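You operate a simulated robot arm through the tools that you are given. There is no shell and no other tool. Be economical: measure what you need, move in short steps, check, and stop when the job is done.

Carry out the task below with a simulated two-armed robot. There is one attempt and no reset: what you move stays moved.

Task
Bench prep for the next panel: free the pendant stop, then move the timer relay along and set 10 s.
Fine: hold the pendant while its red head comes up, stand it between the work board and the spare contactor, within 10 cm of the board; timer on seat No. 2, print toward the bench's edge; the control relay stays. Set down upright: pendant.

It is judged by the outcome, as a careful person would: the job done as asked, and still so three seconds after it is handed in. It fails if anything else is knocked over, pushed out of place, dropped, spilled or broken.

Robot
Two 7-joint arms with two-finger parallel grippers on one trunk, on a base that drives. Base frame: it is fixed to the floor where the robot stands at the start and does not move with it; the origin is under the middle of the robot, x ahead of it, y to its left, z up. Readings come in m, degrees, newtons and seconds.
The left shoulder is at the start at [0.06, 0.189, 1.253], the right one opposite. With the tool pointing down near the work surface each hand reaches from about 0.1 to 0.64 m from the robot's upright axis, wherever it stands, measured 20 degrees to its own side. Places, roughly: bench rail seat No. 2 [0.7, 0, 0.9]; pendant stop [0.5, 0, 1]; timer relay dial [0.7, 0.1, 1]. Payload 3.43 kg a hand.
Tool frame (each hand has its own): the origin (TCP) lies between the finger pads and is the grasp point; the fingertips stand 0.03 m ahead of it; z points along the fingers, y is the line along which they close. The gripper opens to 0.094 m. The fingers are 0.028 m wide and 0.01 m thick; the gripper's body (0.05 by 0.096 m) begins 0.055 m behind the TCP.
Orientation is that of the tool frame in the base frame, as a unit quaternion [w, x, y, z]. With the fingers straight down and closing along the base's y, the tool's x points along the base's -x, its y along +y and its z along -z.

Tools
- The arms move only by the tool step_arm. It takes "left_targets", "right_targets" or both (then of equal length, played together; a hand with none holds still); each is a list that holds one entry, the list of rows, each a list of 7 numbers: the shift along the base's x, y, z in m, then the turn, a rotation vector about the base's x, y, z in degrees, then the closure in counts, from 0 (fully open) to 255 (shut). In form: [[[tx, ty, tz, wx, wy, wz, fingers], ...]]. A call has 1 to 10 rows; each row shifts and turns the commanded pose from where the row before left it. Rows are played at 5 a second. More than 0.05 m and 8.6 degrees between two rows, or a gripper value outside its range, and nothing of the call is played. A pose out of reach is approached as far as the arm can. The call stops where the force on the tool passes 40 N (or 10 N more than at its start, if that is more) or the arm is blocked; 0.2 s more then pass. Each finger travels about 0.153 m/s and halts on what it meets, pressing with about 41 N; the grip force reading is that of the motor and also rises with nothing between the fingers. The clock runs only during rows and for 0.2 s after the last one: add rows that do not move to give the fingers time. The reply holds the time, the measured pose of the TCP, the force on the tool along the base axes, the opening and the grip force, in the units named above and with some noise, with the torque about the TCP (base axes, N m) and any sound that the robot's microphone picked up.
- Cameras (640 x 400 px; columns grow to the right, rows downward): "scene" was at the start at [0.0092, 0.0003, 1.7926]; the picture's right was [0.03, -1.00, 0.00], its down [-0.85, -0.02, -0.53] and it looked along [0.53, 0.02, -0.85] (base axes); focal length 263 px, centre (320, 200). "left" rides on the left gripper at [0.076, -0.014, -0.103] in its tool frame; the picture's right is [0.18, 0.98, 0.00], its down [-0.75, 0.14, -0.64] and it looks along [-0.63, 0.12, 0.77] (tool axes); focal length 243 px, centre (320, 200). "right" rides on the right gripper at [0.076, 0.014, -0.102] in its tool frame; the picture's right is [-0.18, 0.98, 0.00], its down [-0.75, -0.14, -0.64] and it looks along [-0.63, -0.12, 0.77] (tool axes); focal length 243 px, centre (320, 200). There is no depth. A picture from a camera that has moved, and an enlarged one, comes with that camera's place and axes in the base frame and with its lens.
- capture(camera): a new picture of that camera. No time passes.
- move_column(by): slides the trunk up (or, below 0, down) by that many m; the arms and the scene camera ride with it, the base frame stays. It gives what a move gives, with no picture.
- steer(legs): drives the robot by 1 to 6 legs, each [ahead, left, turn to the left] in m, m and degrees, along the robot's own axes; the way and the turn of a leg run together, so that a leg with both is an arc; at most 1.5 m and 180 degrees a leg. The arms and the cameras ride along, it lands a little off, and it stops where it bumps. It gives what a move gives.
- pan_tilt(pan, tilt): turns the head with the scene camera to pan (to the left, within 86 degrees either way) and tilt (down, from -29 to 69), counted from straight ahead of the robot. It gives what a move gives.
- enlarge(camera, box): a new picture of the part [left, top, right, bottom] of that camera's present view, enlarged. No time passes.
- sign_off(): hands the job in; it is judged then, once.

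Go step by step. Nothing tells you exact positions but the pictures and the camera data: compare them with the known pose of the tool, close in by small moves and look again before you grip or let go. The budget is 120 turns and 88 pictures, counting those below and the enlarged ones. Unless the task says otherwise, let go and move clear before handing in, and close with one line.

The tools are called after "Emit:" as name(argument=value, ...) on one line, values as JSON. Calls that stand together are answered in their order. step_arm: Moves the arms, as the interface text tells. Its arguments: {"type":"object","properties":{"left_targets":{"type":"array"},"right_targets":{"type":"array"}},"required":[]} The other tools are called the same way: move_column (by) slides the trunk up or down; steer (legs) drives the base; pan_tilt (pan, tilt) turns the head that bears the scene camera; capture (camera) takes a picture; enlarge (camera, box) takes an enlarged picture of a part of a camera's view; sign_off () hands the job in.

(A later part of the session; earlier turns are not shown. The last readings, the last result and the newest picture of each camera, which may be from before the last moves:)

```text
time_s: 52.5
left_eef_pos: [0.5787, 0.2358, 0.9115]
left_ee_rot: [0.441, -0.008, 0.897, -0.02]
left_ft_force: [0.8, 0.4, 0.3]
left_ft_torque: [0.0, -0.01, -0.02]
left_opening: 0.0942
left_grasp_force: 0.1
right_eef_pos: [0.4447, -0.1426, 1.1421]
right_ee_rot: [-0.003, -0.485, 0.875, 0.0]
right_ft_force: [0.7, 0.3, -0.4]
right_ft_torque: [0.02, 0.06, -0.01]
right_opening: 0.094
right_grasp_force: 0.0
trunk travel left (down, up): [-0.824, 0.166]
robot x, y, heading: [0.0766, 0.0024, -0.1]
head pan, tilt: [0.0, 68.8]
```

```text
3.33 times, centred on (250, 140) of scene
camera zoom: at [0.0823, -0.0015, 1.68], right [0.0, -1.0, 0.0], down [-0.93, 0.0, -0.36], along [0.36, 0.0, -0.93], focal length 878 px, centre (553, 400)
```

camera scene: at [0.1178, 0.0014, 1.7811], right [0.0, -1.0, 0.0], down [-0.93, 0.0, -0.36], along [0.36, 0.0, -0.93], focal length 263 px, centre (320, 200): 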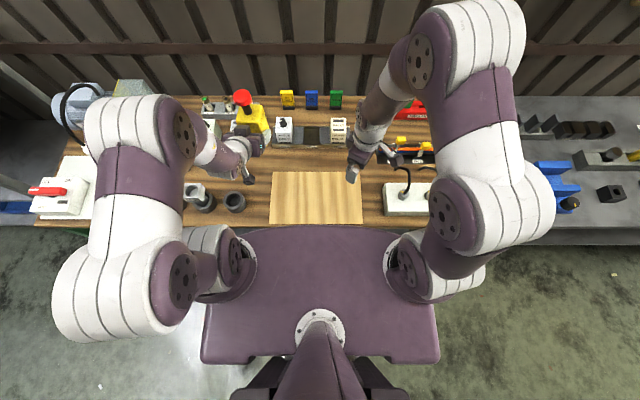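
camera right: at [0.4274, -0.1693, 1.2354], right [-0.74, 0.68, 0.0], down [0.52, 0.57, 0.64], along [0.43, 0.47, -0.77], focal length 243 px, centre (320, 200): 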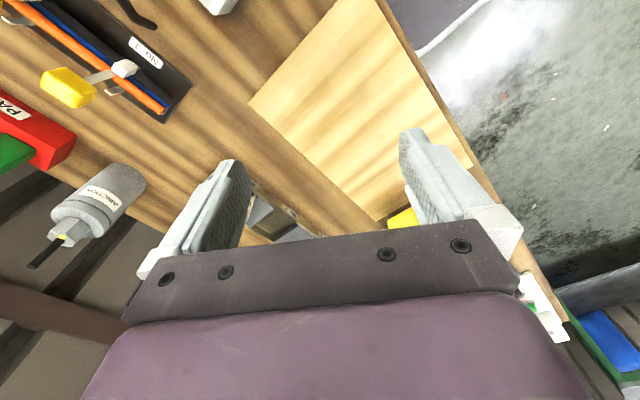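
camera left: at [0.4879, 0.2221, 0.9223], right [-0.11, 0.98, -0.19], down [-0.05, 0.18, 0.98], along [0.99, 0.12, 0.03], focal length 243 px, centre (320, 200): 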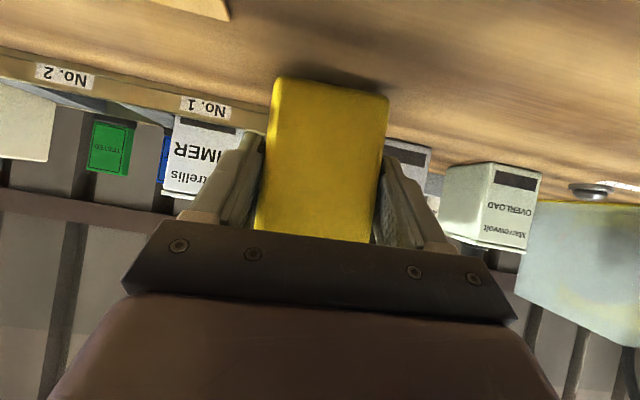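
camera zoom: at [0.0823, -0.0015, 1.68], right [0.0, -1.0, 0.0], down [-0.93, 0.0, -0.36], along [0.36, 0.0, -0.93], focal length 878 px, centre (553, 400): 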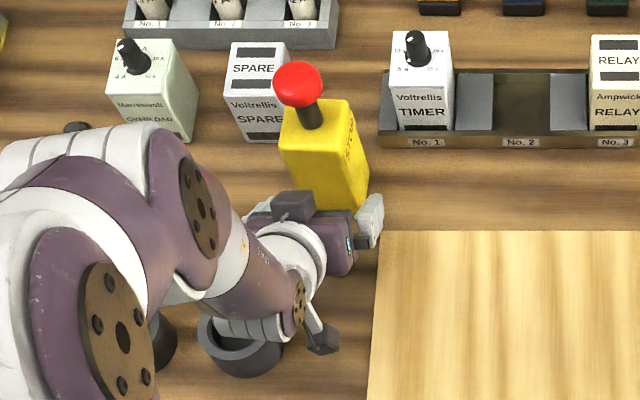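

The pendant stands upright between board and SPARE. I raise the trunk straight up to clear everything, then retract the left arm and look for the SWAP block.

Emit:
move_column(by=0.16)

Emit:
step_arm(left_targets=[[[0, 0, 0.01, 0, 8, 0, 0], [0, 0, 0.01, 0, 8, 0, 0], [0, 0, 0.02, 0, 8, 0, 0], [-0.01, 0, 0.02, 0, 8, 0, 0], [-0.02, 0, 0.02, 0, 8, 0, 0], [-0.03, 0, 0.02, 0, 8, 0, 0], [-0.03, 0, 0.02, 0, 4, 0, 0], [-0.03, 0, 0.02, 0, 0, 0, 0]]])

Emit:
capture(camera="left")

Emit:
capture(camera="scene")

```text
time_s: 54.3
left_eef_pos: [0.5755, 0.2358, 1.0739]
left_ee_rot: [0.443, -0.008, 0.896, -0.02]
left_ft_force: [0.0, -0.1, 0.2]
left_ft_torque: [-0.01, 0.04, 0.01]
left_opening: 0.0943
left_grasp_force: 0.0
right_eef_pos: [0.4405, -0.144, 1.3043]
right_ee_rot: [-0.002, -0.485, 0.874, -0.001]
right_ft_force: [-0.1, 0.5, 0.8]
right_ft_torque: [-0.01, 0.01, 0.01]
right_opening: 0.0942
right_grasp_force: 0.1
trunk travel left (down, up): [-0.984, 0.006]
robot x, y, heading: [0.0775, -0.0005, -0.3]
head pan, tilt: [0.0, 68.8]
```

```text
time_s: 56.1
left_eef_pos: [0.4762, 0.2262, 1.2011]
left_ee_rot: [0.05, -0.014, 0.998, -0.037]
left_ft_force: [-0.4, 0.0, 0.5]
left_ft_torque: [0.0, 0.0, -0.01]
left_opening: 0.094
left_grasp_force: 0.0
left hand out of reach, approached as far as the arm can: row 5, 6
right_eef_pos: [0.4393, -0.1436, 1.3039]
right_ee_rot: [0.0, -0.484, 0.875, -0.002]
right_ft_force: [0.1, -0.6, -0.1]
right_ft_torque: [0.0, -0.01, 0.0]
right_opening: 0.0942
right_grasp_force: 0.0
trunk travel left (down, up): [-0.984, 0.006]
robot x, y, heading: [0.0816, 0.0015, 0.0]
head pan, tilt: [0.0, 68.8]
```

```text
26 pictures are left
camera left: at [0.3908, 0.2163, 1.2962], right [-0.21, 0.97, -0.09], down [0.68, 0.21, 0.7], along [0.7, 0.08, -0.71], focal length 243 px, centre (320, 200)
```

left: 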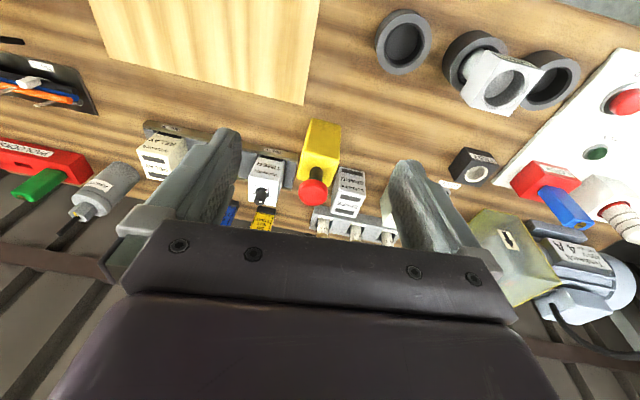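

```text
25 pictures are left
camera scene: at [0.0738, -0.0016, 1.84], right [0.0, -1.0, 0.0], down [-0.93, 0.0, -0.36], along [0.36, 0.0, -0.93], focal length 263 px, centre (320, 200)
```

scene: 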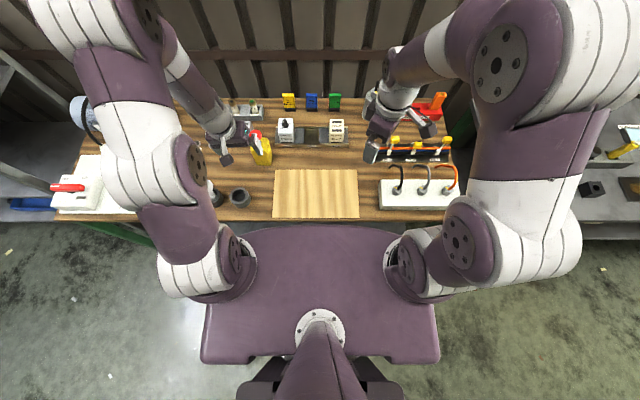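

Emit:
enlarge(camera="left", box=[360, 0, 640, 175])

```text
2.29 times, centred on (500, 88) of left
camera zoom: at [0.3908, 0.2163, 1.2962], right [-0.21, 0.97, -0.09], down [0.68, 0.21, 0.7], along [0.7, 0.08, -0.71], focal length 555 px, centre (-91, 457)
```

zoom: 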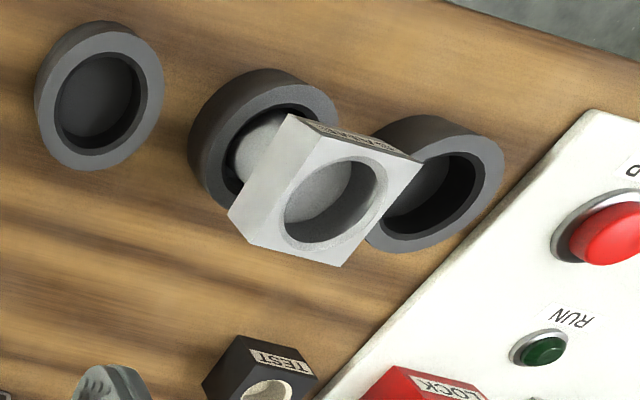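

SWAP is not on the bench here; it probably fell off the front. I pan the head left to search the floor.

Emit:
pan_tilt(pan=45, tilt=60)

Emit:
capture(camera="scene")

```text
time_s: 57.2
left_eef_pos: [0.4777, 0.2253, 1.1999]
left_ee_rot: [0.048, -0.013, 0.998, -0.036]
left_ft_force: [0.4, 0.9, 0.2]
left_ft_torque: [-0.02, 0.02, -0.01]
left_opening: 0.0942
left_grasp_force: 0.1
right_eef_pos: [0.442, -0.1444, 1.3034]
right_ee_rot: [-0.001, -0.485, 0.875, -0.001]
right_ft_force: [-0.1, -0.2, 0.2]
right_ft_torque: [-0.04, 0.0, 0.0]
right_opening: 0.0938
right_grasp_force: 0.0
trunk travel left (down, up): [-0.984, 0.006]
robot x, y, heading: [0.0804, -0.0015, 0.0]
head pan, tilt: [45.0, 60.0]
```

```text
23 pictures are left
camera scene: at [0.0673, 0.0454, 1.8495], right [0.71, -0.71, 0.0], down [-0.61, -0.61, -0.5], along [0.35, 0.35, -0.87], focal length 263 px, centre (320, 200)
```

scene: 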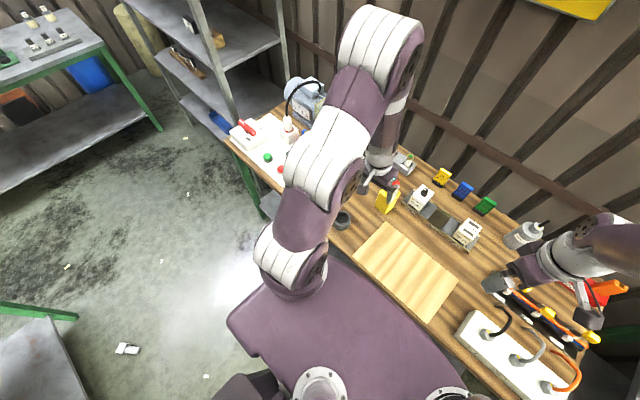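

Emit:
enlarge(camera="scene", box=[90, 325, 170, 375])

```text
8.00 times, centred on (130, 350) of scene
camera zoom: at [0.0673, 0.0454, 1.8495], right [0.71, -0.71, 0.0], down [-0.61, -0.61, -0.5], along [0.35, 0.35, -0.87], focal length 2107 px, centre (1840, -1000)
```

zoom: 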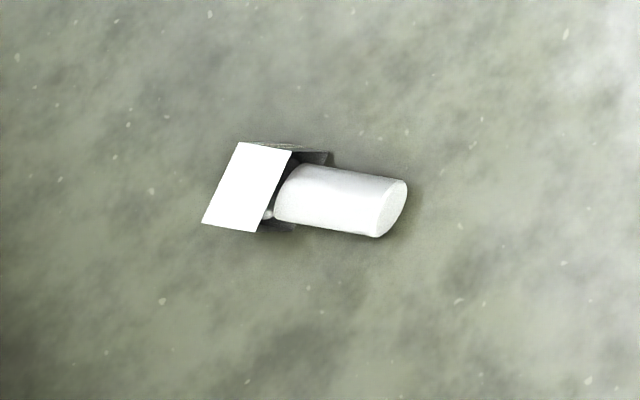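

The SWAP block lies on the floor behind-left of the robot (about (-0.76, 0.89)). I'll finish the timer first, then try to bring it back. I drive forward a bit, square up the left hand and go over the timer.

Emit:
steer(legs=[[0.06, 0, 0]])

Emit:
pan_tilt(pan=0, tilt=60)

Emit:
step_arm(left_targets=[[[0.02, -0.01, 0, 4.2, 5.7, -1.6, 0], [0.03, -0.01, 0, 0, 0, 0, 0], [0.03, -0.01, 0, 0, 0, 0, 0], [0.03, -0.015, 0, 0, 0, 0, 0], [0.03, -0.015, -0.02, 0, 0, 0, 0], [0.03, -0.015, -0.03, 0, 0, 0, 0], [0.025, -0.013, -0.03, 0, 0, 0, 0], [0, 0, 0, 0, 0, 0, 0]]])

Emit:
capture(camera="left")

```text
time_s: 58.2
left_eef_pos: [0.5283, 0.2253, 1.2035]
left_ee_rot: [0.052, -0.012, 0.998, -0.037]
left_ft_force: [-0.2, -0.3, 0.4]
left_ft_torque: [0.02, -0.03, 0.01]
left_opening: 0.094
left_grasp_force: 0.0
right_eef_pos: [0.4915, -0.1442, 1.3075]
right_ee_rot: [0.002, -0.484, 0.875, -0.003]
right_ft_force: [-0.4, 0.4, 0.2]
right_ft_torque: [-0.01, -0.08, -0.04]
right_opening: 0.0939
right_grasp_force: 0.0
trunk travel left (down, up): [-0.984, 0.006]
robot x, y, heading: [0.1396, 0.0024, -0.1]
head pan, tilt: [45.0, 60.0]
```

```text
time_s: 59.3
left_eef_pos: [0.5356, 0.2256, 1.2005]
left_ee_rot: [0.049, -0.013, 0.998, -0.036]
left_ft_force: [0.1, -0.5, -0.7]
left_ft_torque: [0.01, 0.02, 0.0]
left_opening: 0.094
left_grasp_force: 0.0
right_eef_pos: [0.4994, -0.1442, 1.3048]
right_ee_rot: [-0.002, -0.484, 0.875, -0.003]
right_ft_force: [-0.2, 1.3, -0.4]
right_ft_torque: [-0.02, -0.03, 0.0]
right_opening: 0.0941
right_grasp_force: 0.1
trunk travel left (down, up): [-0.984, 0.006]
robot x, y, heading: [0.1406, -0.0008, -0.2]
head pan, tilt: [0.0, 60.0]
```

```text
time_s: 61.1
left_eef_pos: [0.7341, 0.1347, 1.1195]
left_ee_rot: [-0.002, 0.001, 1.0, 0.0]
left_ft_force: [-0.3, -0.5, -0.2]
left_ft_torque: [-0.03, -0.03, -0.01]
left_opening: 0.0938
left_grasp_force: 0.1
right_eef_pos: [0.5004, -0.1441, 1.303]
right_ee_rot: [-0.002, -0.484, 0.875, -0.001]
right_ft_force: [-0.3, -0.1, 0.2]
right_ft_torque: [-0.03, -0.05, 0.03]
right_opening: 0.094
right_grasp_force: 0.1
trunk travel left (down, up): [-0.984, 0.006]
robot x, y, heading: [0.1364, 0.0023, -0.1]
head pan, tilt: [0.0, 60.0]
```

```text
21 pictures are left
camera left: at [0.6581, 0.1208, 1.2216], right [-0.18, 0.98, 0.0], down [0.76, 0.14, 0.64], along [0.63, 0.12, -0.77], focal length 243 px, centre (320, 200)
```

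left: 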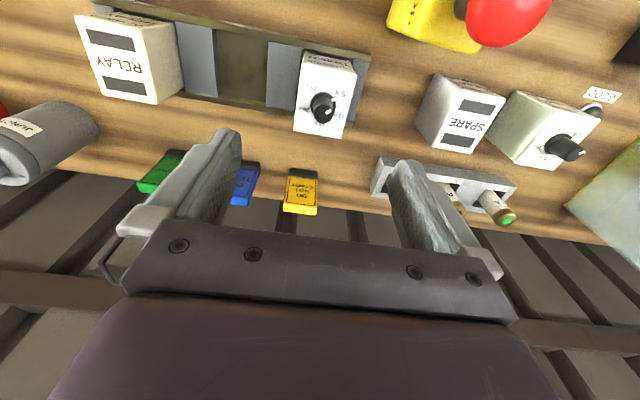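

The timer's centre is at about (0.732, 0.139) below the hand. I descend to straddle its upper body.

Emit:
step_arm(left_targets=[[[-0.002, 0.004, -0.04, 0, 0, 0, 0], [0, 0, -0.04, 0, 0, 0, 0], [0, 0, -0.04, 0, 0, 0, 0], [0, 0, -0.02, 0, 0, 0, 0], [0, 0, 0, 0, 0, 0, 0]]])

Emit:
capture(camera="left")

```text
time_s: 62.3
left_eef_pos: [0.7305, 0.1426, 0.9808]
left_ee_rot: [-0.001, 0.0, 1.0, -0.001]
left_ft_force: [0.0, -0.6, -0.4]
left_ft_torque: [0.01, -0.02, -0.02]
left_opening: 0.0941
left_grasp_force: 0.1
right_eef_pos: [0.4995, -0.1457, 1.3033]
right_ee_rot: [-0.001, -0.484, 0.875, -0.001]
right_ft_force: [-0.5, 1.1, 0.1]
right_ft_torque: [0.02, -0.03, -0.03]
right_opening: 0.0941
right_grasp_force: 0.2
trunk travel left (down, up): [-0.984, 0.006]
robot x, y, heading: [0.1356, 0.0027, 0.0]
head pan, tilt: [0.0, 60.0]
```

```text
20 pictures are left
camera left: at [0.6551, 0.1273, 1.0833], right [-0.18, 0.98, 0.0], down [0.76, 0.14, 0.64], along [0.63, 0.12, -0.77], focal length 243 px, centre (320, 200)
```

left: 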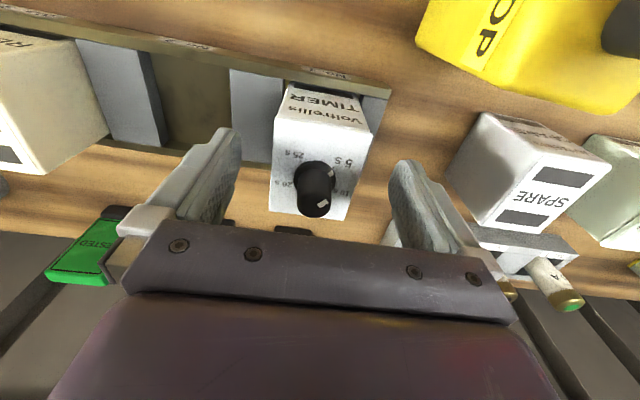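

Aligned within a few mm. I shift 3 mm, descend the last 2 cm and grip.

Emit:
step_arm(left_targets=[[[0, -0.003, -0.012, 0, 0, 0, 0], [0, 0, -0.01, 0, 0, 0, 0], [0, 0, 0, 0, 0, 0, 60], [0, 0, 0, 0, 0, 0, 90], [0, 0, 0, 0, 0, 0, 140], [0, 0, 0, 0, 0, 0, 140]]])

Emit:
step_arm(left_targets=[[[0, 0, 0.01, 0, 0, 0, 140], [0, 0, 0.02, 0, 0, 0, 140], [0, 0, 0.03, 0, 0, 0, 140], [0, 0, 0.03, 0, 0, 0, 140]]])

Emit:
enlarge(camera="scene", box=[250, 80, 370, 200])

```text
time_s: 63.7
left_eef_pos: [0.7303, 0.1394, 0.9572]
left_ee_rot: [-0.001, 0.001, 1.0, 0.001]
left_ft_force: [-0.1, 0.0, 0.9]
left_ft_torque: [0.02, -0.08, 0.05]
left_opening: 0.0578
left_grasp_force: 40.6
right_eef_pos: [0.4993, -0.1446, 1.3037]
right_ee_rot: [-0.002, -0.484, 0.875, -0.001]
right_ft_force: [0.1, 0.1, -0.2]
right_ft_torque: [0.01, 0.01, 0.01]
right_opening: 0.094
right_grasp_force: 0.1
trunk travel left (down, up): [-0.984, 0.006]
robot x, y, heading: [0.141, -0.0013, -0.2]
head pan, tilt: [0.0, 60.0]
```

```text
time_s: 64.7
left_eef_pos: [0.7292, 0.1378, 1.0467]
left_ee_rot: [-0.001, 0.001, 1.0, 0.0]
left_ft_force: [-0.5, -0.3, -3.6]
left_ft_torque: [0.01, 0.06, -0.01]
left_opening: 0.0575
left_grasp_force: 40.8
right_eef_pos: [0.5014, -0.1437, 1.303]
right_ee_rot: [-0.002, -0.484, 0.875, -0.001]
right_ft_force: [-0.4, 0.7, 0.1]
right_ft_torque: [-0.05, 0.02, 0.0]
right_opening: 0.0938
right_grasp_force: 0.1
trunk travel left (down, up): [-0.984, 0.006]
robot x, y, heading: [0.1424, 0.0029, 0.2]
head pan, tilt: [0.0, 60.0]
```

```text
3.33 times, centred on (310, 140) of scene
camera zoom: at [0.1466, -0.0017, 1.8494], right [0.0, -1.0, 0.0], down [-0.87, 0.0, -0.5], along [0.5, 0.0, -0.87], focal length 878 px, centre (353, 400)
```

zoom: 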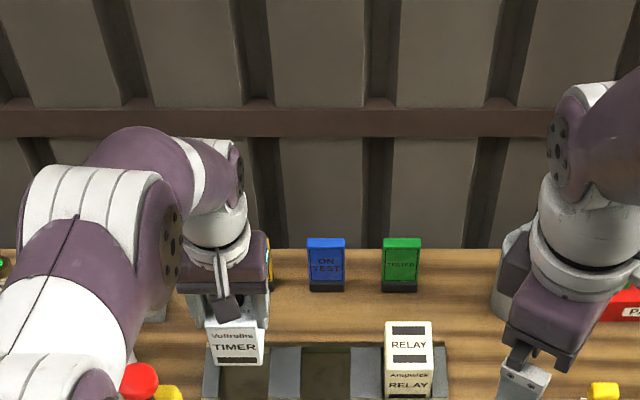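

The timer is lifted cleanly. I measure the seat pitch on a closer view.

Emit:
enlarge(camera="scene", box=[295, 170, 365, 214])

```text
9.09 times, centred on (330, 192) of scene
camera zoom: at [0.1466, -0.0017, 1.8494], right [0.0, -1.0, 0.0], down [-0.87, 0.0, -0.5], along [0.5, 0.0, -0.87], focal length 2394 px, centre (229, 273)
```

zoom: 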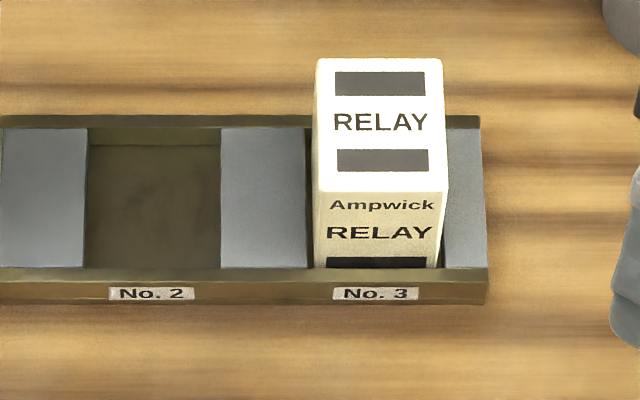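

Seat No. 2's centre is one pitch (0.103 m) to the right, y ≈ 0.034. I shift over and descend partway to check alignment.

Emit:
step_arm(left_targets=[[[0, -0.03, 0, 0, 0, 0, 140], [0, -0.03, 0, 0, 0, 0, 140], [0, -0.03, 0, 0, 0, 0, 140], [0, -0.0135, 0, 0, 0, 0, 140], [0, 0, -0.025, 0, 0, 0, 140], [0, 0, -0.02, 0, 0, 0, 140], [0, 0, 0, 0, 0, 0, 140]]])

Emit:
enlarge(camera="scene", box=[280, 160, 360, 214])

```text
time_s: 66.3
left_eef_pos: [0.7302, 0.035, 1.0022]
left_ee_rot: [-0.001, 0.001, 1.0, 0.001]
left_ft_force: [-0.7, -1.2, -2.7]
left_ft_torque: [0.0, 0.04, 0.04]
left_opening: 0.0578
left_grasp_force: 41.6
right_eef_pos: [0.5004, -0.1453, 1.3047]
right_ee_rot: [-0.002, -0.484, 0.875, -0.001]
right_ft_force: [-0.7, 0.2, -0.2]
right_ft_torque: [-0.01, 0.0, 0.02]
right_opening: 0.0938
right_grasp_force: 0.0
trunk travel left (down, up): [-0.984, 0.006]
robot x, y, heading: [0.1374, -0.0027, 0.1]
head pan, tilt: [0.0, 60.0]
```

```text
7.41 times, centred on (320, 187) of scene
camera zoom: at [0.1468, -0.002, 1.8495], right [0.0, -1.0, 0.0], down [-0.87, 0.0, -0.5], along [0.5, 0.0, -0.87], focal length 1951 px, centre (320, 296)
```

zoom: 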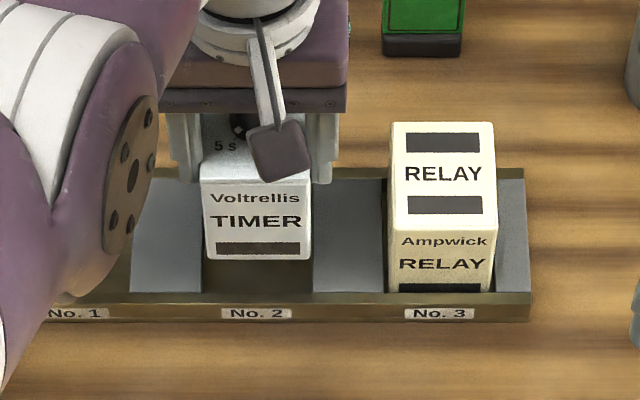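

Aligned within about 1 mm. I lower it into the seat gently.

Emit:
step_arm(left_targets=[[[0, 0.001, -0.015, 0, 0, 0, 140], [0, 0, -0.012, 0, 0, 0, 140], [0, 0, -0.01, 0, 0, 0, 140], [0, 0, -0.006, 0, 0, 0, 140], [0, 0, 0, 0, 0, 0, 140]]])

```text
time_s: 67.5
left_eef_pos: [0.7218, 0.0373, 0.975]
left_ee_rot: [0.0, 0.001, 1.0, 0.0]
left_ft_force: [1.7, -0.2, 3.5]
left_ft_torque: [0.23, 0.11, -0.02]
left_opening: 0.0579
left_grasp_force: 41.3
left hand out of reach, approached as far as the arm can: row 1, 3
right_eef_pos: [0.5004, -0.1435, 1.3035]
right_ee_rot: [-0.001, -0.484, 0.875, -0.001]
right_ft_force: [-0.2, -0.9, 0.4]
right_ft_torque: [0.04, 0.02, -0.04]
right_opening: 0.0938
right_grasp_force: 0.1
trunk travel left (down, up): [-0.984, 0.006]
robot x, y, heading: [0.1414, -0.0037, -0.1]
head pan, tilt: [0.0, 60.0]
```

The arm ran out of reach and drifted 8 mm back onto the rail lip. I lift a little and drive the base forward for reach.

Emit:
step_arm(left_targets=[[[0, 0, 0.015, 0, 0, 0, 140], [0, 0, 0.02, 0, 0, 0, 140], [0, 0, 0, 0, 0, 0, 140]]])

Emit:
steer(legs=[[0.05, 0, 0]])

```text
time_s: 68.3
left_eef_pos: [0.7238, 0.0363, 1.0078]
left_ee_rot: [-0.002, 0.001, 1.0, 0.001]
left_ft_force: [0.3, 0.2, -3.2]
left_ft_torque: [-0.01, 0.03, -0.03]
left_opening: 0.0576
left_grasp_force: 41.0
right_eef_pos: [0.5018, -0.1444, 1.3042]
right_ee_rot: [-0.002, -0.484, 0.875, -0.001]
right_ft_force: [0.2, 0.2, -0.4]
right_ft_torque: [0.01, 0.0, 0.04]
right_opening: 0.094
right_grasp_force: 0.0
trunk travel left (down, up): [-0.984, 0.006]
robot x, y, heading: [0.1362, -0.0026, 0.1]
head pan, tilt: [0.0, 60.0]
```

```text
time_s: 69.2
left_eef_pos: [0.745, 0.0363, 1.0072]
left_ee_rot: [-0.002, 0.001, 1.0, 0.0]
left_ft_force: [1.1, -1.0, -4.6]
left_ft_torque: [-0.01, 0.05, 0.04]
left_opening: 0.0578
left_grasp_force: 41.4
right_eef_pos: [0.522, -0.1441, 1.3021]
right_ee_rot: [-0.002, -0.484, 0.875, -0.002]
right_ft_force: [-0.1, 0.2, 0.1]
right_ft_torque: [0.01, 0.03, 0.0]
right_opening: 0.0942
right_grasp_force: 0.0
trunk travel left (down, up): [-0.984, 0.006]
robot x, y, heading: [0.1621, 0.0024, 0.3]
head pan, tilt: [0.0, 60.0]
stopped in leg 1: the robot was blocked; the commanded pose is now the measured one
```

The base bumped after 2 cm, which is enough. I correct x back to 0.730 and check alignment again.

Emit:
step_arm(left_targets=[[[-0.0145, 0, 0, 0, 0, 0, 140], [0, 0, -0.012, 0, 0, 0, 140], [0, 0, 0, 0, 0, 0, 140]]])

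Emit:
enlarge(camera="scene", box=[280, 160, 360, 214])

```text
time_s: 70.0
left_eef_pos: [0.7328, 0.037, 0.9941]
left_ee_rot: [-0.001, 0.001, 1.0, -0.001]
left_ft_force: [0.4, 0.5, -3.7]
left_ft_torque: [-0.01, 0.08, -0.02]
left_opening: 0.0576
left_grasp_force: 40.7
right_eef_pos: [0.5254, -0.144, 1.3029]
right_ee_rot: [-0.003, -0.484, 0.875, 0.0]
right_ft_force: [0.4, -0.6, -0.1]
right_ft_torque: [0.0, 0.05, 0.01]
right_opening: 0.0939
right_grasp_force: 0.0
trunk travel left (down, up): [-0.984, 0.006]
robot x, y, heading: [0.1633, -0.0024, 0.2]
head pan, tilt: [0.0, 60.0]
```

```text
7.41 times, centred on (320, 187) of scene
camera zoom: at [0.1722, -0.0018, 1.8494], right [0.0, -1.0, 0.0], down [-0.87, 0.0, -0.5], along [0.5, 0.0, -0.87], focal length 1951 px, centre (320, 296)
```

zoom: 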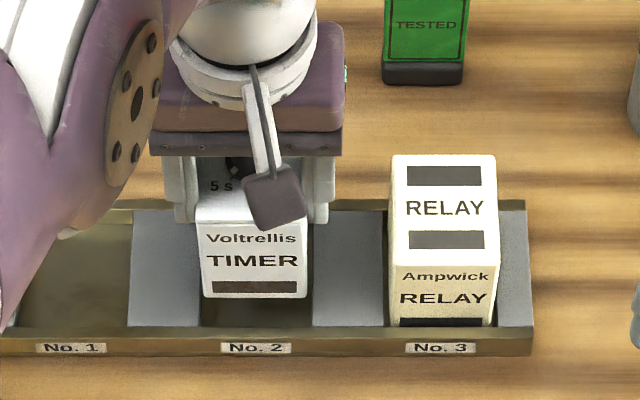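

Well centred. I trim x by 2 mm and lower fully.

Emit:
step_arm(left_targets=[[[-0.002, -0.0005, -0.012, 0, 0, 0, 140], [0, 0, -0.012, 0, 0, 0, 140], [0, 0, -0.008, 0, 0, 0, 140], [0, 0, -0.004, 0, 0, 0, 140], [0, 0, 0, 0, 0, 0, 140]]])

```text
time_s: 71.2
left_eef_pos: [0.7295, 0.035, 0.9587]
left_ee_rot: [-0.001, 0.001, 1.0, -0.001]
left_ft_force: [0.4, -0.2, -3.0]
left_ft_torque: [0.01, 0.07, 0.0]
left_opening: 0.0577
left_grasp_force: 41.3
right_eef_pos: [0.5244, -0.1441, 1.3036]
right_ee_rot: [-0.002, -0.484, 0.875, -0.001]
right_ft_force: [-0.4, 0.1, 0.2]
right_ft_torque: [0.0, 0.0, -0.02]
right_opening: 0.094
right_grasp_force: 0.1
trunk travel left (down, up): [-0.984, 0.006]
robot x, y, heading: [0.1636, -0.001, -0.0]
head pan, tilt: [0.0, 60.0]
```

Down in the seat with the weight still on the hand; 2 mm more, then release and rise.

Emit:
step_arm(left_targets=[[[0, 0, -0.0015, 0, 0, 0, 140], [0, 0, -0.001, 0, 0, 0, 140], [0, 0, 0, 0, 0, 0, 90], [0, 0, 0, 0, 0, 0, 50], [0, 0, 0, 0, 0, 0, 20], [0, 0, 0.02, 0, 0, 0, 0], [0, 0, 0.03, 0, 0, 0, 0], [0, 0, 0.03, 0, 0, 0, 0]]])

Emit:
capture(camera="left")

```text
time_s: 73.0
left_eef_pos: [0.7282, 0.035, 1.0381]
left_ee_rot: [-0.001, 0.0, 1.0, 0.0]
left_ft_force: [-0.1, -0.5, -0.9]
left_ft_torque: [0.02, 0.01, 0.0]
left_opening: 0.0941
left_grasp_force: 0.0
right_eef_pos: [0.5227, -0.1444, 1.3034]
right_ee_rot: [-0.001, -0.484, 0.875, 0.0]
right_ft_force: [-0.4, 0.6, -0.2]
right_ft_torque: [-0.01, 0.03, 0.03]
right_opening: 0.0939
right_grasp_force: 0.0
trunk travel left (down, up): [-0.984, 0.006]
robot x, y, heading: [0.1605, 0.0021, 0.0]
head pan, tilt: [0.0, 60.0]
```

```text
15 pictures are left
camera left: at [0.6531, 0.0209, 1.1411], right [-0.18, 0.98, 0.0], down [0.75, 0.14, 0.64], along [0.63, 0.12, -0.77], focal length 243 px, centre (320, 200)
```

left: 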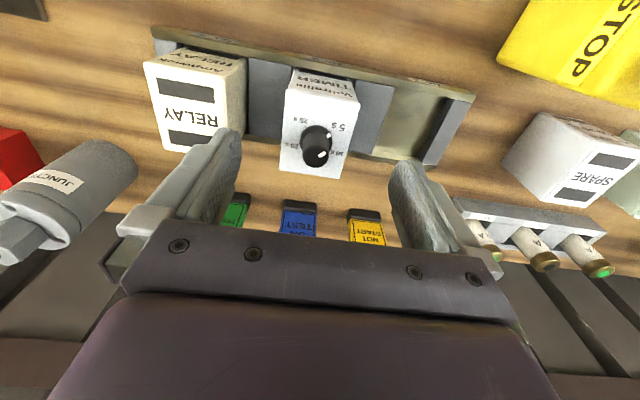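

The timer sits in seat No. 2. Now a close look at the dial.

Emit:
enlarge(camera="left", box=[270, 90, 370, 180])

```text
4.44 times, centred on (320, 135) of left
camera zoom: at [0.6531, 0.0209, 1.1411], right [-0.18, 0.98, 0.0], down [0.75, 0.14, 0.64], along [0.63, 0.12, -0.77], focal length 1078 px, centre (320, 489)
```

zoom: 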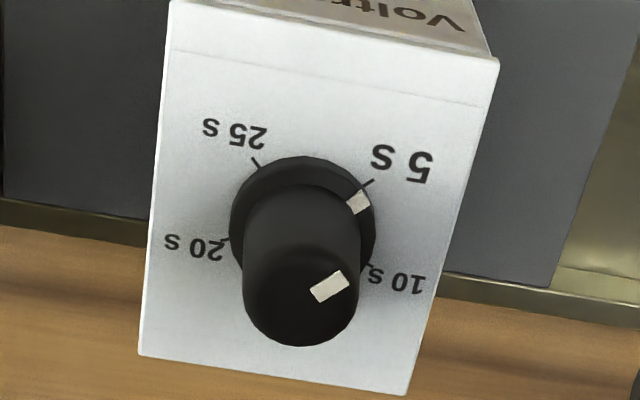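

The mark sits at 5 s; 10 s is 67.5° further clockwise (about -z). The knob is at (0.733, 0.033); I go down around it, grip, and turn.

Emit:
step_arm(left_targets=[[[0.005, -0.002, -0.01, 0, 0, 0, 60], [0, 0, -0.02, 0, 0, 0, 100], [0, 0, 0, 0, 0, 0, 120], [0, 0, 0, 0, 0, 0, 160], [0, 0, 0, 0, 0, 0, 190], [0, 0, 0, 0, 0, 0, 220], [0, 0, 0, 0, 0, 0, 220]]])

Emit:
capture(camera="left")

```text
time_s: 74.6
left_eef_pos: [0.7326, 0.0317, 1.0092]
left_ee_rot: [0.0, 0.001, 1.0, -0.001]
left_ft_force: [1.1, 0.7, 5.1]
left_ft_torque: [0.04, -0.1, -0.01]
left_opening: 0.0132
left_grasp_force: 0.0
right_eef_pos: [0.5213, -0.1445, 1.304]
right_ee_rot: [-0.002, -0.484, 0.875, -0.001]
right_ft_force: [0.0, -0.4, -0.2]
right_ft_torque: [-0.02, 0.02, 0.01]
right_opening: 0.0943
right_grasp_force: 0.1
trunk travel left (down, up): [-0.984, 0.006]
robot x, y, heading: [0.1653, -0.0001, -0.1]
head pan, tilt: [0.0, 60.0]
```

```text
13 pictures are left
camera left: at [0.6579, 0.0174, 1.1112], right [-0.18, 0.98, 0.0], down [0.75, 0.14, 0.64], along [0.63, 0.12, -0.77], focal length 243 px, centre (320, 200)
```

left: 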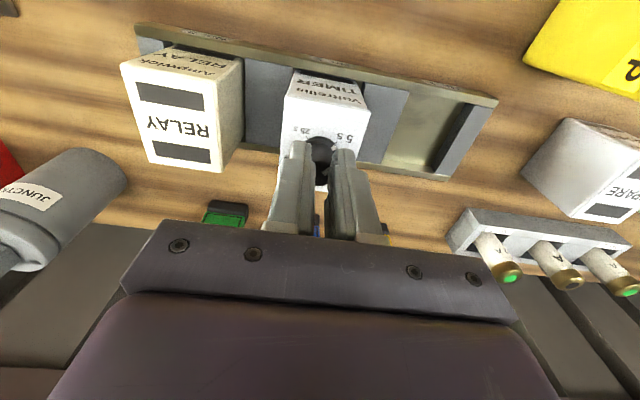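

The fingers closed without gripping, likely resting on top of the knob. I open, recheck lower by a centimetre, and close again.

Emit:
step_arm(left_targets=[[[0, 0, 0.003, 0, 0, 0, 180], [0, 0, 0, 0, 0, 0, 130], [0, 0, -0.004, 0, 0, 0, 130], [0, 0, -0.004, 0, 0, 0, 130], [0, 0, -0.004, 0, 0, 0, 130], [0, 0, 0, 0, 0, 0, 130]]])

Emit:
enlarge(camera="left", box=[250, 60, 390, 220])

```text
time_s: 76.0
left_eef_pos: [0.733, 0.0329, 0.9984]
left_ee_rot: [0.0, 0.001, 1.0, -0.001]
left_ft_force: [-0.3, -0.4, 0.2]
left_ft_torque: [-0.01, 0.0, 0.01]
left_opening: 0.0464
left_grasp_force: 0.0
right_eef_pos: [0.5214, -0.145, 1.304]
right_ee_rot: [-0.002, -0.484, 0.875, -0.001]
right_ft_force: [-0.2, 0.9, -0.3]
right_ft_torque: [-0.01, -0.05, -0.03]
right_opening: 0.0936
right_grasp_force: 0.0
trunk travel left (down, up): [-0.984, 0.006]
robot x, y, heading: [0.1624, -0.0009, -0.0]
head pan, tilt: [0.0, 60.0]
```

```text
2.50 times, centred on (320, 140) of left
camera zoom: at [0.6582, 0.0191, 1.1021], right [-0.18, 0.98, 0.0], down [0.75, 0.14, 0.64], along [0.63, 0.12, -0.77], focal length 606 px, centre (320, 350)
```

zoom: 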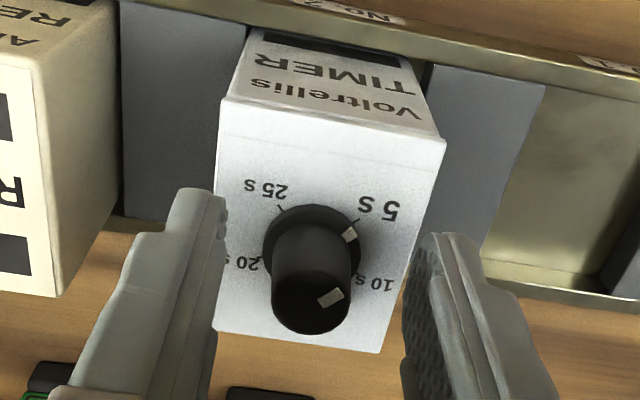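

The knob is centred between the fingers now, and the tips are 1 cm lower. I close again.

Emit:
step_arm(left_targets=[[[0, -0.0015, 0, 0, 0, 0, 150], [0, 0, 0, 0, 0, 0, 180], [0, 0, 0, 0, 0, 0, 210], [0, 0, 0, 0, 0, 0, 230], [0, 0, 0, 0, 0, 0, 230]]])

```text
time_s: 77.2
left_eef_pos: [0.7332, 0.0303, 0.9991]
left_ee_rot: [0.0, 0.001, 1.0, -0.001]
left_ft_force: [-0.1, 0.7, 0.2]
left_ft_torque: [0.02, -0.04, 0.0]
left_opening: 0.0196
left_grasp_force: 40.9
right_eef_pos: [0.5217, -0.1442, 1.3042]
right_ee_rot: [-0.001, -0.484, 0.875, 0.0]
right_ft_force: [0.1, -0.6, -0.8]
right_ft_torque: [-0.01, 0.0, 0.01]
right_opening: 0.0939
right_grasp_force: 0.0
trunk travel left (down, up): [-0.984, 0.006]
robot x, y, heading: [0.1622, 0.0001, 0.1]
head pan, tilt: [0.0, 60.0]
```

Gripped on the knob (2 cm). Now I turn it clockwise by 67.5°.

Emit:
step_arm(left_targets=[[[0, 0, 0, 0, 0, -7.5, 230], [0, 0, 0, 0, 0, -7.5, 230], [0, 0, 0, 0, 0, -7.5, 230], [0, 0, 0, 0, 0, -7.5, 230], [0, 0, 0, 0, 0, -7.5, 230], [0, 0, 0, 0, 0, -7.5, 230], [0, 0, 0, 0, 0, -7.5, 230], [0, 0, 0, 0, 0, -7.5, 230], [0, 0, 0, 0, 0, -7.5, 230], [0, 0, 0, 0, 0, 0, 230]]])

Emit:
step_arm(left_targets=[[[0, 0, 0, 0, 0, 0, 180], [0, 0, 0, 0, 0, 0, 140], [0, 0, 0.02, 0, 0, 0, 140], [0, 0, 0.03, 0, 0, 0, 100]]])

Emit:
enlarge(camera="left", box=[260, 70, 380, 190])

```text
time_s: 79.4
left_eef_pos: [0.7368, 0.0326, 1.0014]
left_ee_rot: [0.002, 0.557, 0.83, 0.002]
left_ft_force: [-0.8, 14.7, 10.4]
left_ft_torque: [1.3, 0.13, 0.12]
left_opening: 0.0198
left_grasp_force: 41.8
right_eef_pos: [0.5208, -0.1442, 1.3038]
right_ee_rot: [-0.001, -0.485, 0.875, -0.002]
right_ft_force: [0.1, -0.9, -0.3]
right_ft_torque: [0.01, 0.05, 0.02]
right_opening: 0.094
right_grasp_force: 0.0
trunk travel left (down, up): [-0.984, 0.006]
robot x, y, heading: [0.1559, 0.0028, 0.1]
head pan, tilt: [0.0, 60.0]
stopped in row 10 (left hand): the force on the tool passed its limit at 40 N (the readings are from after the stop); the commanded pose is now the measured one
```

```text
time_s: 80.4
left_eef_pos: [0.7354, 0.0298, 1.0504]
left_ee_rot: [0.004, 0.557, 0.831, 0.002]
left_ft_force: [0.9, -0.5, 0.6]
left_ft_torque: [0.02, -0.01, 0.01]
left_opening: 0.0572
left_grasp_force: 0.1
right_eef_pos: [0.5217, -0.1452, 1.3042]
right_ee_rot: [-0.002, -0.484, 0.875, -0.001]
right_ft_force: [-0.7, 0.3, 0.1]
right_ft_torque: [-0.01, -0.03, 0.0]
right_opening: 0.0941
right_grasp_force: 0.2
trunk travel left (down, up): [-0.984, 0.006]
robot x, y, heading: [0.1606, -0.0013, 0.0]
head pan, tilt: [0.0, 60.0]
```

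```text
3.33 times, centred on (320, 130) of left
camera zoom: at [0.6937, 0.0956, 1.1528], right [0.84, 0.54, 0.0], down [0.41, -0.64, 0.65], along [0.35, -0.54, -0.76], focal length 809 px, centre (320, 433)
```

zoom: 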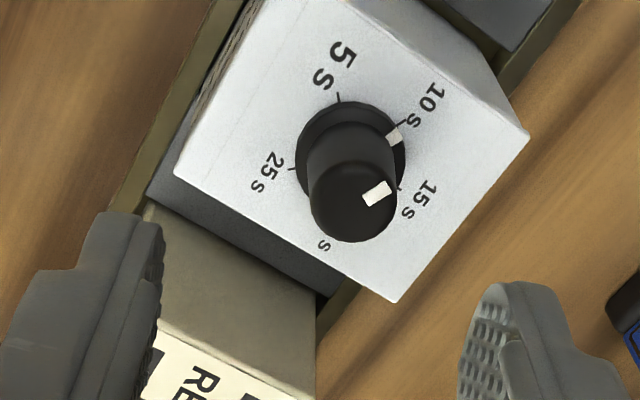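

The dial now points at 10 s. Next I'll try to recover the fallen SWAP block: retract the left hand high, back the robot away from the bench and look at the block's spot.

Emit:
step_arm(left_targets=[[[0, 0, 0.04, 0, 0, 0, 0], [0, 0, 0.04, 0, 0, 0, 0], [0, 0, 0.04, 0, 0, 8, 0], [-0.03, 0.01, 0.03, 0, 0, 8, 0], [-0.04, 0.02, 0.01, 0, 0, 8, 0], [-0.04, 0.02, 0, 0, 0, 8, 0], [-0.04, 0.02, 0, 0, 0, 8, 0], [-0.04, 0.02, 0, 0, 0, 8, 0], [-0.04, 0.02, 0, 0, 0, 8, 0], [-0.03, 0.02, 0, 0, 0, 8, 0]]])

Emit:
steer(legs=[[-0.5, 0, 0]])

Emit:
pan_tilt(pan=80, tilt=48)

Emit:
capture(camera="scene")

```text
time_s: 82.6
left_eef_pos: [0.4763, 0.1604, 1.2111]
left_ee_rot: [0.003, 0.031, 1.0, 0.003]
left_ft_force: [1.0, 0.3, 0.2]
left_ft_torque: [0.01, 0.0, 0.0]
left_opening: 0.0939
left_grasp_force: 0.0
right_eef_pos: [0.5205, -0.1432, 1.3049]
right_ee_rot: [-0.001, -0.484, 0.875, -0.002]
right_ft_force: [0.0, 0.4, 0.4]
right_ft_torque: [0.01, 0.01, -0.01]
right_opening: 0.094
right_grasp_force: 0.1
trunk travel left (down, up): [-0.984, 0.006]
robot x, y, heading: [0.1614, 0.0012, -0.1]
head pan, tilt: [0.0, 60.0]
```

```text
time_s: 85.5
left_eef_pos: [-0.0215, 0.1618, 1.2101]
left_ee_rot: [0.001, 0.029, 1.0, 0.003]
left_ft_force: [-0.5, -0.2, -0.8]
left_ft_torque: [0.02, 0.0, -0.01]
left_opening: 0.094
left_grasp_force: 0.0
right_eef_pos: [0.0232, -0.1436, 1.3037]
right_ee_rot: [-0.002, -0.487, 0.874, -0.001]
right_ft_force: [0.1, -0.7, -0.3]
right_ft_torque: [-0.02, 0.04, -0.01]
right_opening: 0.0938
right_grasp_force: 0.0
trunk travel left (down, up): [-0.984, 0.006]
robot x, y, heading: [-0.3407, -0.0033, 0.5]
head pan, tilt: [0.0, 60.0]
```

```text
time_s: 87.1
left_eef_pos: [-0.025, 0.16, 1.2106]
left_ee_rot: [0.001, 0.028, 1.0, 0.002]
left_ft_force: [0.1, 0.3, -0.3]
left_ft_torque: [0.0, 0.01, -0.02]
left_opening: 0.094
left_grasp_force: 0.2
right_eef_pos: [0.0212, -0.1433, 1.304]
right_ee_rot: [-0.002, -0.487, 0.874, -0.001]
right_ft_force: [-0.3, 0.0, -0.1]
right_ft_torque: [0.03, 0.0, 0.03]
right_opening: 0.0938
right_grasp_force: 0.1
trunk travel left (down, up): [-0.984, 0.006]
robot x, y, heading: [-0.3373, -0.001, 0.6]
head pan, tilt: [80.0, 48.0]
```

```text
10 pictures are left
camera scene: at [-0.3865, 0.0741, 1.8647], right [0.99, -0.17, 0.0], down [-0.12, -0.73, -0.67], along [0.11, 0.66, -0.74], focal length 263 px, centre (320, 200)
```

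scene: 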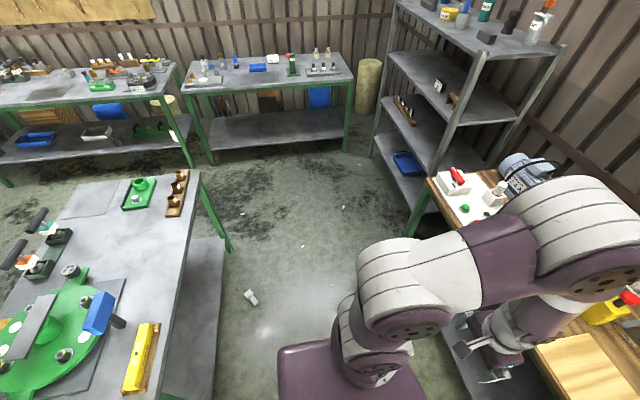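

The block is in the open aisle at about (-0.746, 0.896), not under the table. I drive left along the aisle and turn to face it, with the arms still high.

Emit:
steer(legs=[[0.08, 0.73, 0], [0, 0, 90], [0, 0, 89]])

Emit:
pan_tilt(pan=0, tilt=60)

```text
time_s: 98.7
left_eef_pos: [-0.5791, 0.5634, 1.2102]
left_ee_rot: [0.002, 1.0, -0.027, -0.002]
left_ft_force: [0.3, -0.2, 0.0]
left_ft_torque: [-0.01, 0.0, 0.01]
left_opening: 0.0941
left_grasp_force: 0.1
right_eef_pos: [-0.6265, 0.8693, 1.3034]
right_ee_rot: [-0.002, 0.873, 0.488, 0.002]
right_ft_force: [0.0, 1.3, 0.0]
right_ft_torque: [-0.01, -0.02, -0.02]
right_opening: 0.0941
right_grasp_force: 0.1
trunk travel left (down, up): [-0.984, 0.006]
robot x, y, heading: [-0.2657, 0.7289, -179.4]
head pan, tilt: [80.0, 48.0]
```

```text
time_s: 100.2
left_eef_pos: [-0.5797, 0.5642, 1.2112]
left_ee_rot: [0.003, 1.0, -0.027, -0.002]
left_ft_force: [0.1, -0.5, 0.0]
left_ft_torque: [-0.01, 0.02, -0.02]
left_opening: 0.094
left_grasp_force: 0.2
right_eef_pos: [-0.6259, 0.8691, 1.3037]
right_ee_rot: [-0.001, 0.872, 0.489, 0.001]
right_ft_force: [-0.2, 0.5, 0.4]
right_ft_torque: [-0.02, 0.04, -0.03]
right_opening: 0.0938
right_grasp_force: 0.0
trunk travel left (down, up): [-0.984, 0.006]
robot x, y, heading: [-0.2648, 0.7312, -179.2]
head pan, tilt: [0.0, 60.0]
```

I'm facing the block. I turn the right hand so its camera side points away from the stalk, then lower the trunk most of the way.

Emit:
step_arm(right_targets=[[[0, 0, 0, 0, 0, 7.7, 0], [0, 0, 0, 0, 0, 7.7, 0], [0, 0, 0, 0, 0, 7.7, 0], [0, 0, 0, 0, 0, 7.7, 0], [0, 0, 0, 0, 0, 7.7, 0], [0, 0, 0, 0, 0, 7.7, 0], [0, 0, 0, 0, 0, 7.7, 0], [0, 0, 0, 0, 0, 7.7, 0], [0, 0, 0, 0, 0, 7.7, 0]]])

Emit:
move_column(by=-0.5)

Emit:
move_column(by=-0.4)

Emit:
capture(camera="right")

```text
time_s: 102.2
left_eef_pos: [-0.5789, 0.5632, 1.2109]
left_ee_rot: [0.002, 1.0, -0.027, -0.002]
left_ft_force: [-0.1, -0.2, -0.2]
left_ft_torque: [0.0, 0.01, 0.03]
left_opening: 0.0941
left_grasp_force: 0.1
right_eef_pos: [-0.6255, 0.8688, 1.3032]
right_ee_rot: [-0.002, 0.438, 0.899, 0.001]
right_ft_force: [0.4, 0.6, 0.5]
right_ft_torque: [-0.01, 0.02, 0.01]
right_opening: 0.094
right_grasp_force: 0.1
trunk travel left (down, up): [-0.984, 0.006]
robot x, y, heading: [-0.2641, 0.7268, -179.5]
head pan, tilt: [0.0, 60.0]
```

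```text
refused: -0.5 is not a number from -0.4 to 0.4
```

```text
time_s: 106.0
left_eef_pos: [-0.5793, 0.5653, 0.8113]
left_ee_rot: [0.003, 1.0, -0.027, -0.002]
left_ft_force: [0.2, 0.9, 0.3]
left_ft_torque: [-0.04, -0.03, 0.03]
left_opening: 0.094
left_grasp_force: 0.1
right_eef_pos: [-0.6266, 0.8683, 0.9042]
right_ee_rot: [-0.001, 0.44, 0.898, 0.001]
right_ft_force: [-0.7, 0.1, -0.4]
right_ft_torque: [-0.02, -0.01, -0.01]
right_opening: 0.094
right_grasp_force: 0.0
trunk travel left (down, up): [-0.584, 0.406]
robot x, y, heading: [-0.2618, 0.7261, -179.2]
head pan, tilt: [0.0, 60.0]
```

```text
9 pictures are left
camera right: at [-0.6616, 0.9372, 1.0053], right [0.89, 0.46, 0.0], down [0.35, -0.68, 0.64], along [0.29, -0.57, -0.77], focal length 243 px, centre (320, 200)
```

right: 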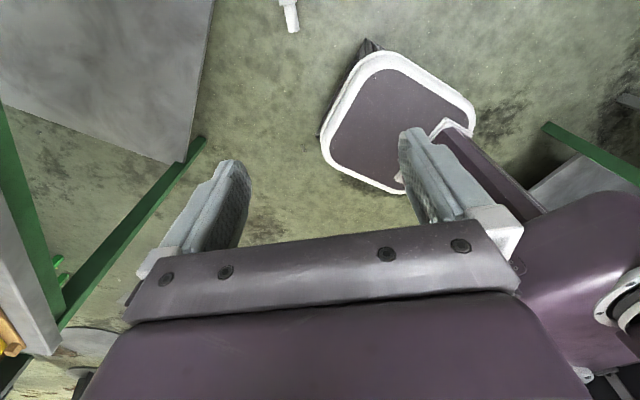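

The block is seen ahead at about (-0.745, 0.89), its stalk pointing to (0.62, -0.79) as expected. I move the hand over it and lower the trunk further.

Emit:
step_arm(right_targets=[[[-0.03, 0.005, 0, 0, 0, 0, 0], [-0.03, 0.005, 0, 0, 0, 0, 0], [-0.03, 0.005, 0, 0, 0, 0, 0], [-0.03, 0.005, 0, 0, 0, 0, 0]]])

Emit:
move_column(by=-0.4)

Emit:
step_arm(right_targets=[[[0, 0, -0.04, 0, 0, 0, 0], [0, 0, -0.04, 0, 0, 0, 0], [0, 0, -0.04, 0, 0, 0, 0], [0, 0, -0.04, 0, 0, 0, 0], [0, 0, -0.04, 0, 0, 0, 0], [0, 0, 0, 0, 0, 0, 0]]])

Emit:
capture(camera="right")

```text
time_s: 107.0
left_eef_pos: [-0.5799, 0.5647, 0.8095]
left_ee_rot: [0.003, 1.0, -0.027, -0.001]
left_ft_force: [-1.1, 0.0, 0.0]
left_ft_torque: [0.01, -0.02, -0.02]
left_opening: 0.0939
left_grasp_force: 0.0
right_eef_pos: [-0.748, 0.8898, 0.9042]
right_ee_rot: [-0.002, 0.44, 0.898, 0.001]
right_ft_force: [0.1, -0.4, -0.3]
right_ft_torque: [0.03, 0.03, 0.01]
right_opening: 0.094
right_grasp_force: 0.0
trunk travel left (down, up): [-0.584, 0.406]
robot x, y, heading: [-0.2665, 0.7258, -179.6]
head pan, tilt: [0.0, 60.0]
```

```text
time_s: 110.9
left_eef_pos: [-0.5797, 0.5645, 0.411]
left_ee_rot: [0.002, 1.0, -0.027, -0.002]
left_ft_force: [-0.2, 0.2, -0.4]
left_ft_torque: [0.01, 0.01, -0.02]
left_opening: 0.0938
left_grasp_force: 0.1
right_eef_pos: [-0.7474, 0.8881, 0.5044]
right_ee_rot: [-0.002, 0.44, 0.898, 0.001]
right_ft_force: [-0.7, -0.5, 0.0]
right_ft_torque: [-0.01, 0.04, 0.0]
right_opening: 0.0941
right_grasp_force: 0.0
trunk travel left (down, up): [-0.184, 0.806]
robot x, y, heading: [-0.2653, 0.73, -179.4]
head pan, tilt: [0.0, 60.0]
```

```text
time_s: 112.3
left_eef_pos: [-0.5806, 0.5642, 0.4112]
left_ee_rot: [0.002, 1.0, -0.027, -0.002]
left_ft_force: [0.3, 0.0, -0.5]
left_ft_torque: [0.0, -0.02, 0.03]
left_opening: 0.094
left_grasp_force: 0.1
right_eef_pos: [-0.7469, 0.8895, 0.3033]
right_ee_rot: [-0.002, 0.439, 0.898, 0.002]
right_ft_force: [0.6, 0.7, -0.2]
right_ft_torque: [-0.01, -0.01, -0.04]
right_opening: 0.0943
right_grasp_force: 0.0
trunk travel left (down, up): [-0.184, 0.806]
robot x, y, heading: [-0.2632, 0.7271, -179.4]
head pan, tilt: [0.0, 60.0]
```

```text
8 pictures are left
camera right: at [-0.7825, 0.9583, 0.4055], right [0.89, 0.46, 0.0], down [0.35, -0.68, 0.64], along [0.29, -0.57, -0.77], focal length 243 px, centre (320, 200)
```

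right: 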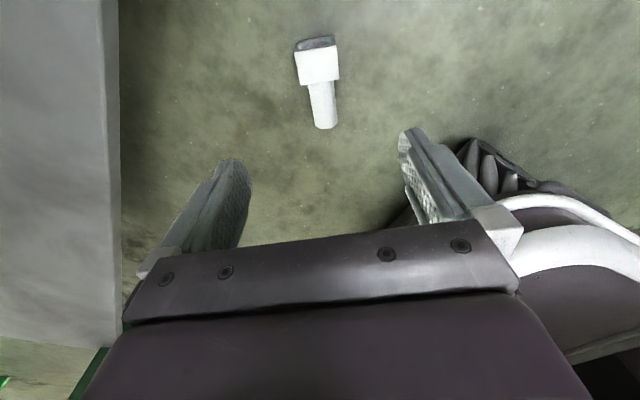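

Block centre about (-0.754, 0.896), 5 cm wide; I trim the pose, lower the trunk 10 cm and descend around the block.

Emit:
move_column(by=-0.1)

Emit:
step_arm(right_targets=[[[-0.007, 0.0065, -0.03, 0, 0, -3.5, 0], [0, 0, -0.04, 0, 0, 0, 0], [0, 0, -0.04, 0, 0, 0, 0], [0, 0, -0.03, 0, 0, 0, 0], [0, 0, -0.015, 0, 0, 0, 0], [0, 0, 0, 0, 0, 0, 0]]])

Emit:
capture(camera="right")

```text
time_s: 113.6
left_eef_pos: [-0.579, 0.5643, 0.3111]
left_ee_rot: [0.003, 1.0, -0.027, -0.001]
left_ft_force: [0.2, -0.1, 0.5]
left_ft_torque: [0.0, -0.01, 0.01]
left_opening: 0.0941
left_grasp_force: 0.1
right_eef_pos: [-0.7473, 0.8901, 0.2052]
right_ee_rot: [-0.001, 0.439, 0.899, 0.001]
right_ft_force: [-0.1, 0.5, -0.2]
right_ft_torque: [0.0, -0.02, -0.02]
right_opening: 0.0941
right_grasp_force: 0.1
trunk travel left (down, up): [-0.084, 0.906]
robot x, y, heading: [-0.2637, 0.7251, -179.6]
head pan, tilt: [0.0, 60.0]
```

```text
time_s: 115.0
left_eef_pos: [-0.579, 0.5638, 0.3111]
left_ee_rot: [0.002, 1.0, -0.027, -0.002]
left_ft_force: [0.2, 0.1, 0.1]
left_ft_torque: [-0.02, -0.01, -0.04]
left_opening: 0.0942
left_grasp_force: 0.2
right_eef_pos: [-0.7536, 0.8953, 0.0492]
right_ee_rot: [-0.001, 0.467, 0.884, 0.0]
right_ft_force: [0.1, 0.8, -0.5]
right_ft_torque: [0.01, -0.01, 0.03]
right_opening: 0.094
right_grasp_force: 0.1
trunk travel left (down, up): [-0.084, 0.906]
robot x, y, heading: [-0.2667, 0.7264, -179.3]
head pan, tilt: [0.0, 60.0]
```

```text
7 pictures are left
camera right: at [-0.7849, 0.9673, 0.1511], right [0.92, 0.4, 0.0], down [0.31, -0.7, 0.64], along [0.26, -0.59, -0.77], focal length 243 px, centre (320, 200)
```

right: 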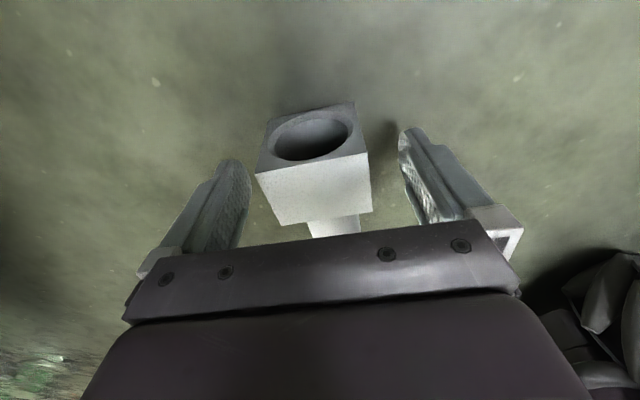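

The block is well between the fingers. I go down 8 mm, grip, and lift.

Emit:
step_arm(right_targets=[[[0, 0, -0.008, 0, 0, 0, 0], [0, 0, 0, 0, 0, 0, 70], [0, 0, 0, 0, 0, 0, 110], [0, 0, 0, 0, 0, 0, 170], [0, 0, 0, 0, 0, 0, 170], [0, 0, 0.03, 0, 0, 0, 170], [0, 0, 0.04, 0, 0, 0, 170], [0, 0, 0.04, 0, 0, 0, 170]]])

```text
time_s: 116.8
left_eef_pos: [-0.58, 0.5655, 0.3105]
left_ee_rot: [0.003, 1.0, -0.027, -0.002]
left_ft_force: [-0.7, 1.0, -0.3]
left_ft_torque: [-0.01, 0.01, 0.04]
left_opening: 0.0942
left_grasp_force: 0.1
right_eef_pos: [-0.7535, 0.8974, 0.1513]
right_ee_rot: [-0.001, 0.467, 0.884, 0.001]
right_ft_force: [0.1, -0.2, -2.1]
right_ft_torque: [0.06, 0.07, -0.02]
right_opening: 0.0574
right_grasp_force: 40.8
trunk travel left (down, up): [-0.084, 0.906]
robot x, y, heading: [-0.264, 0.7279, -179.2]
head pan, tilt: [0.0, 60.0]
```

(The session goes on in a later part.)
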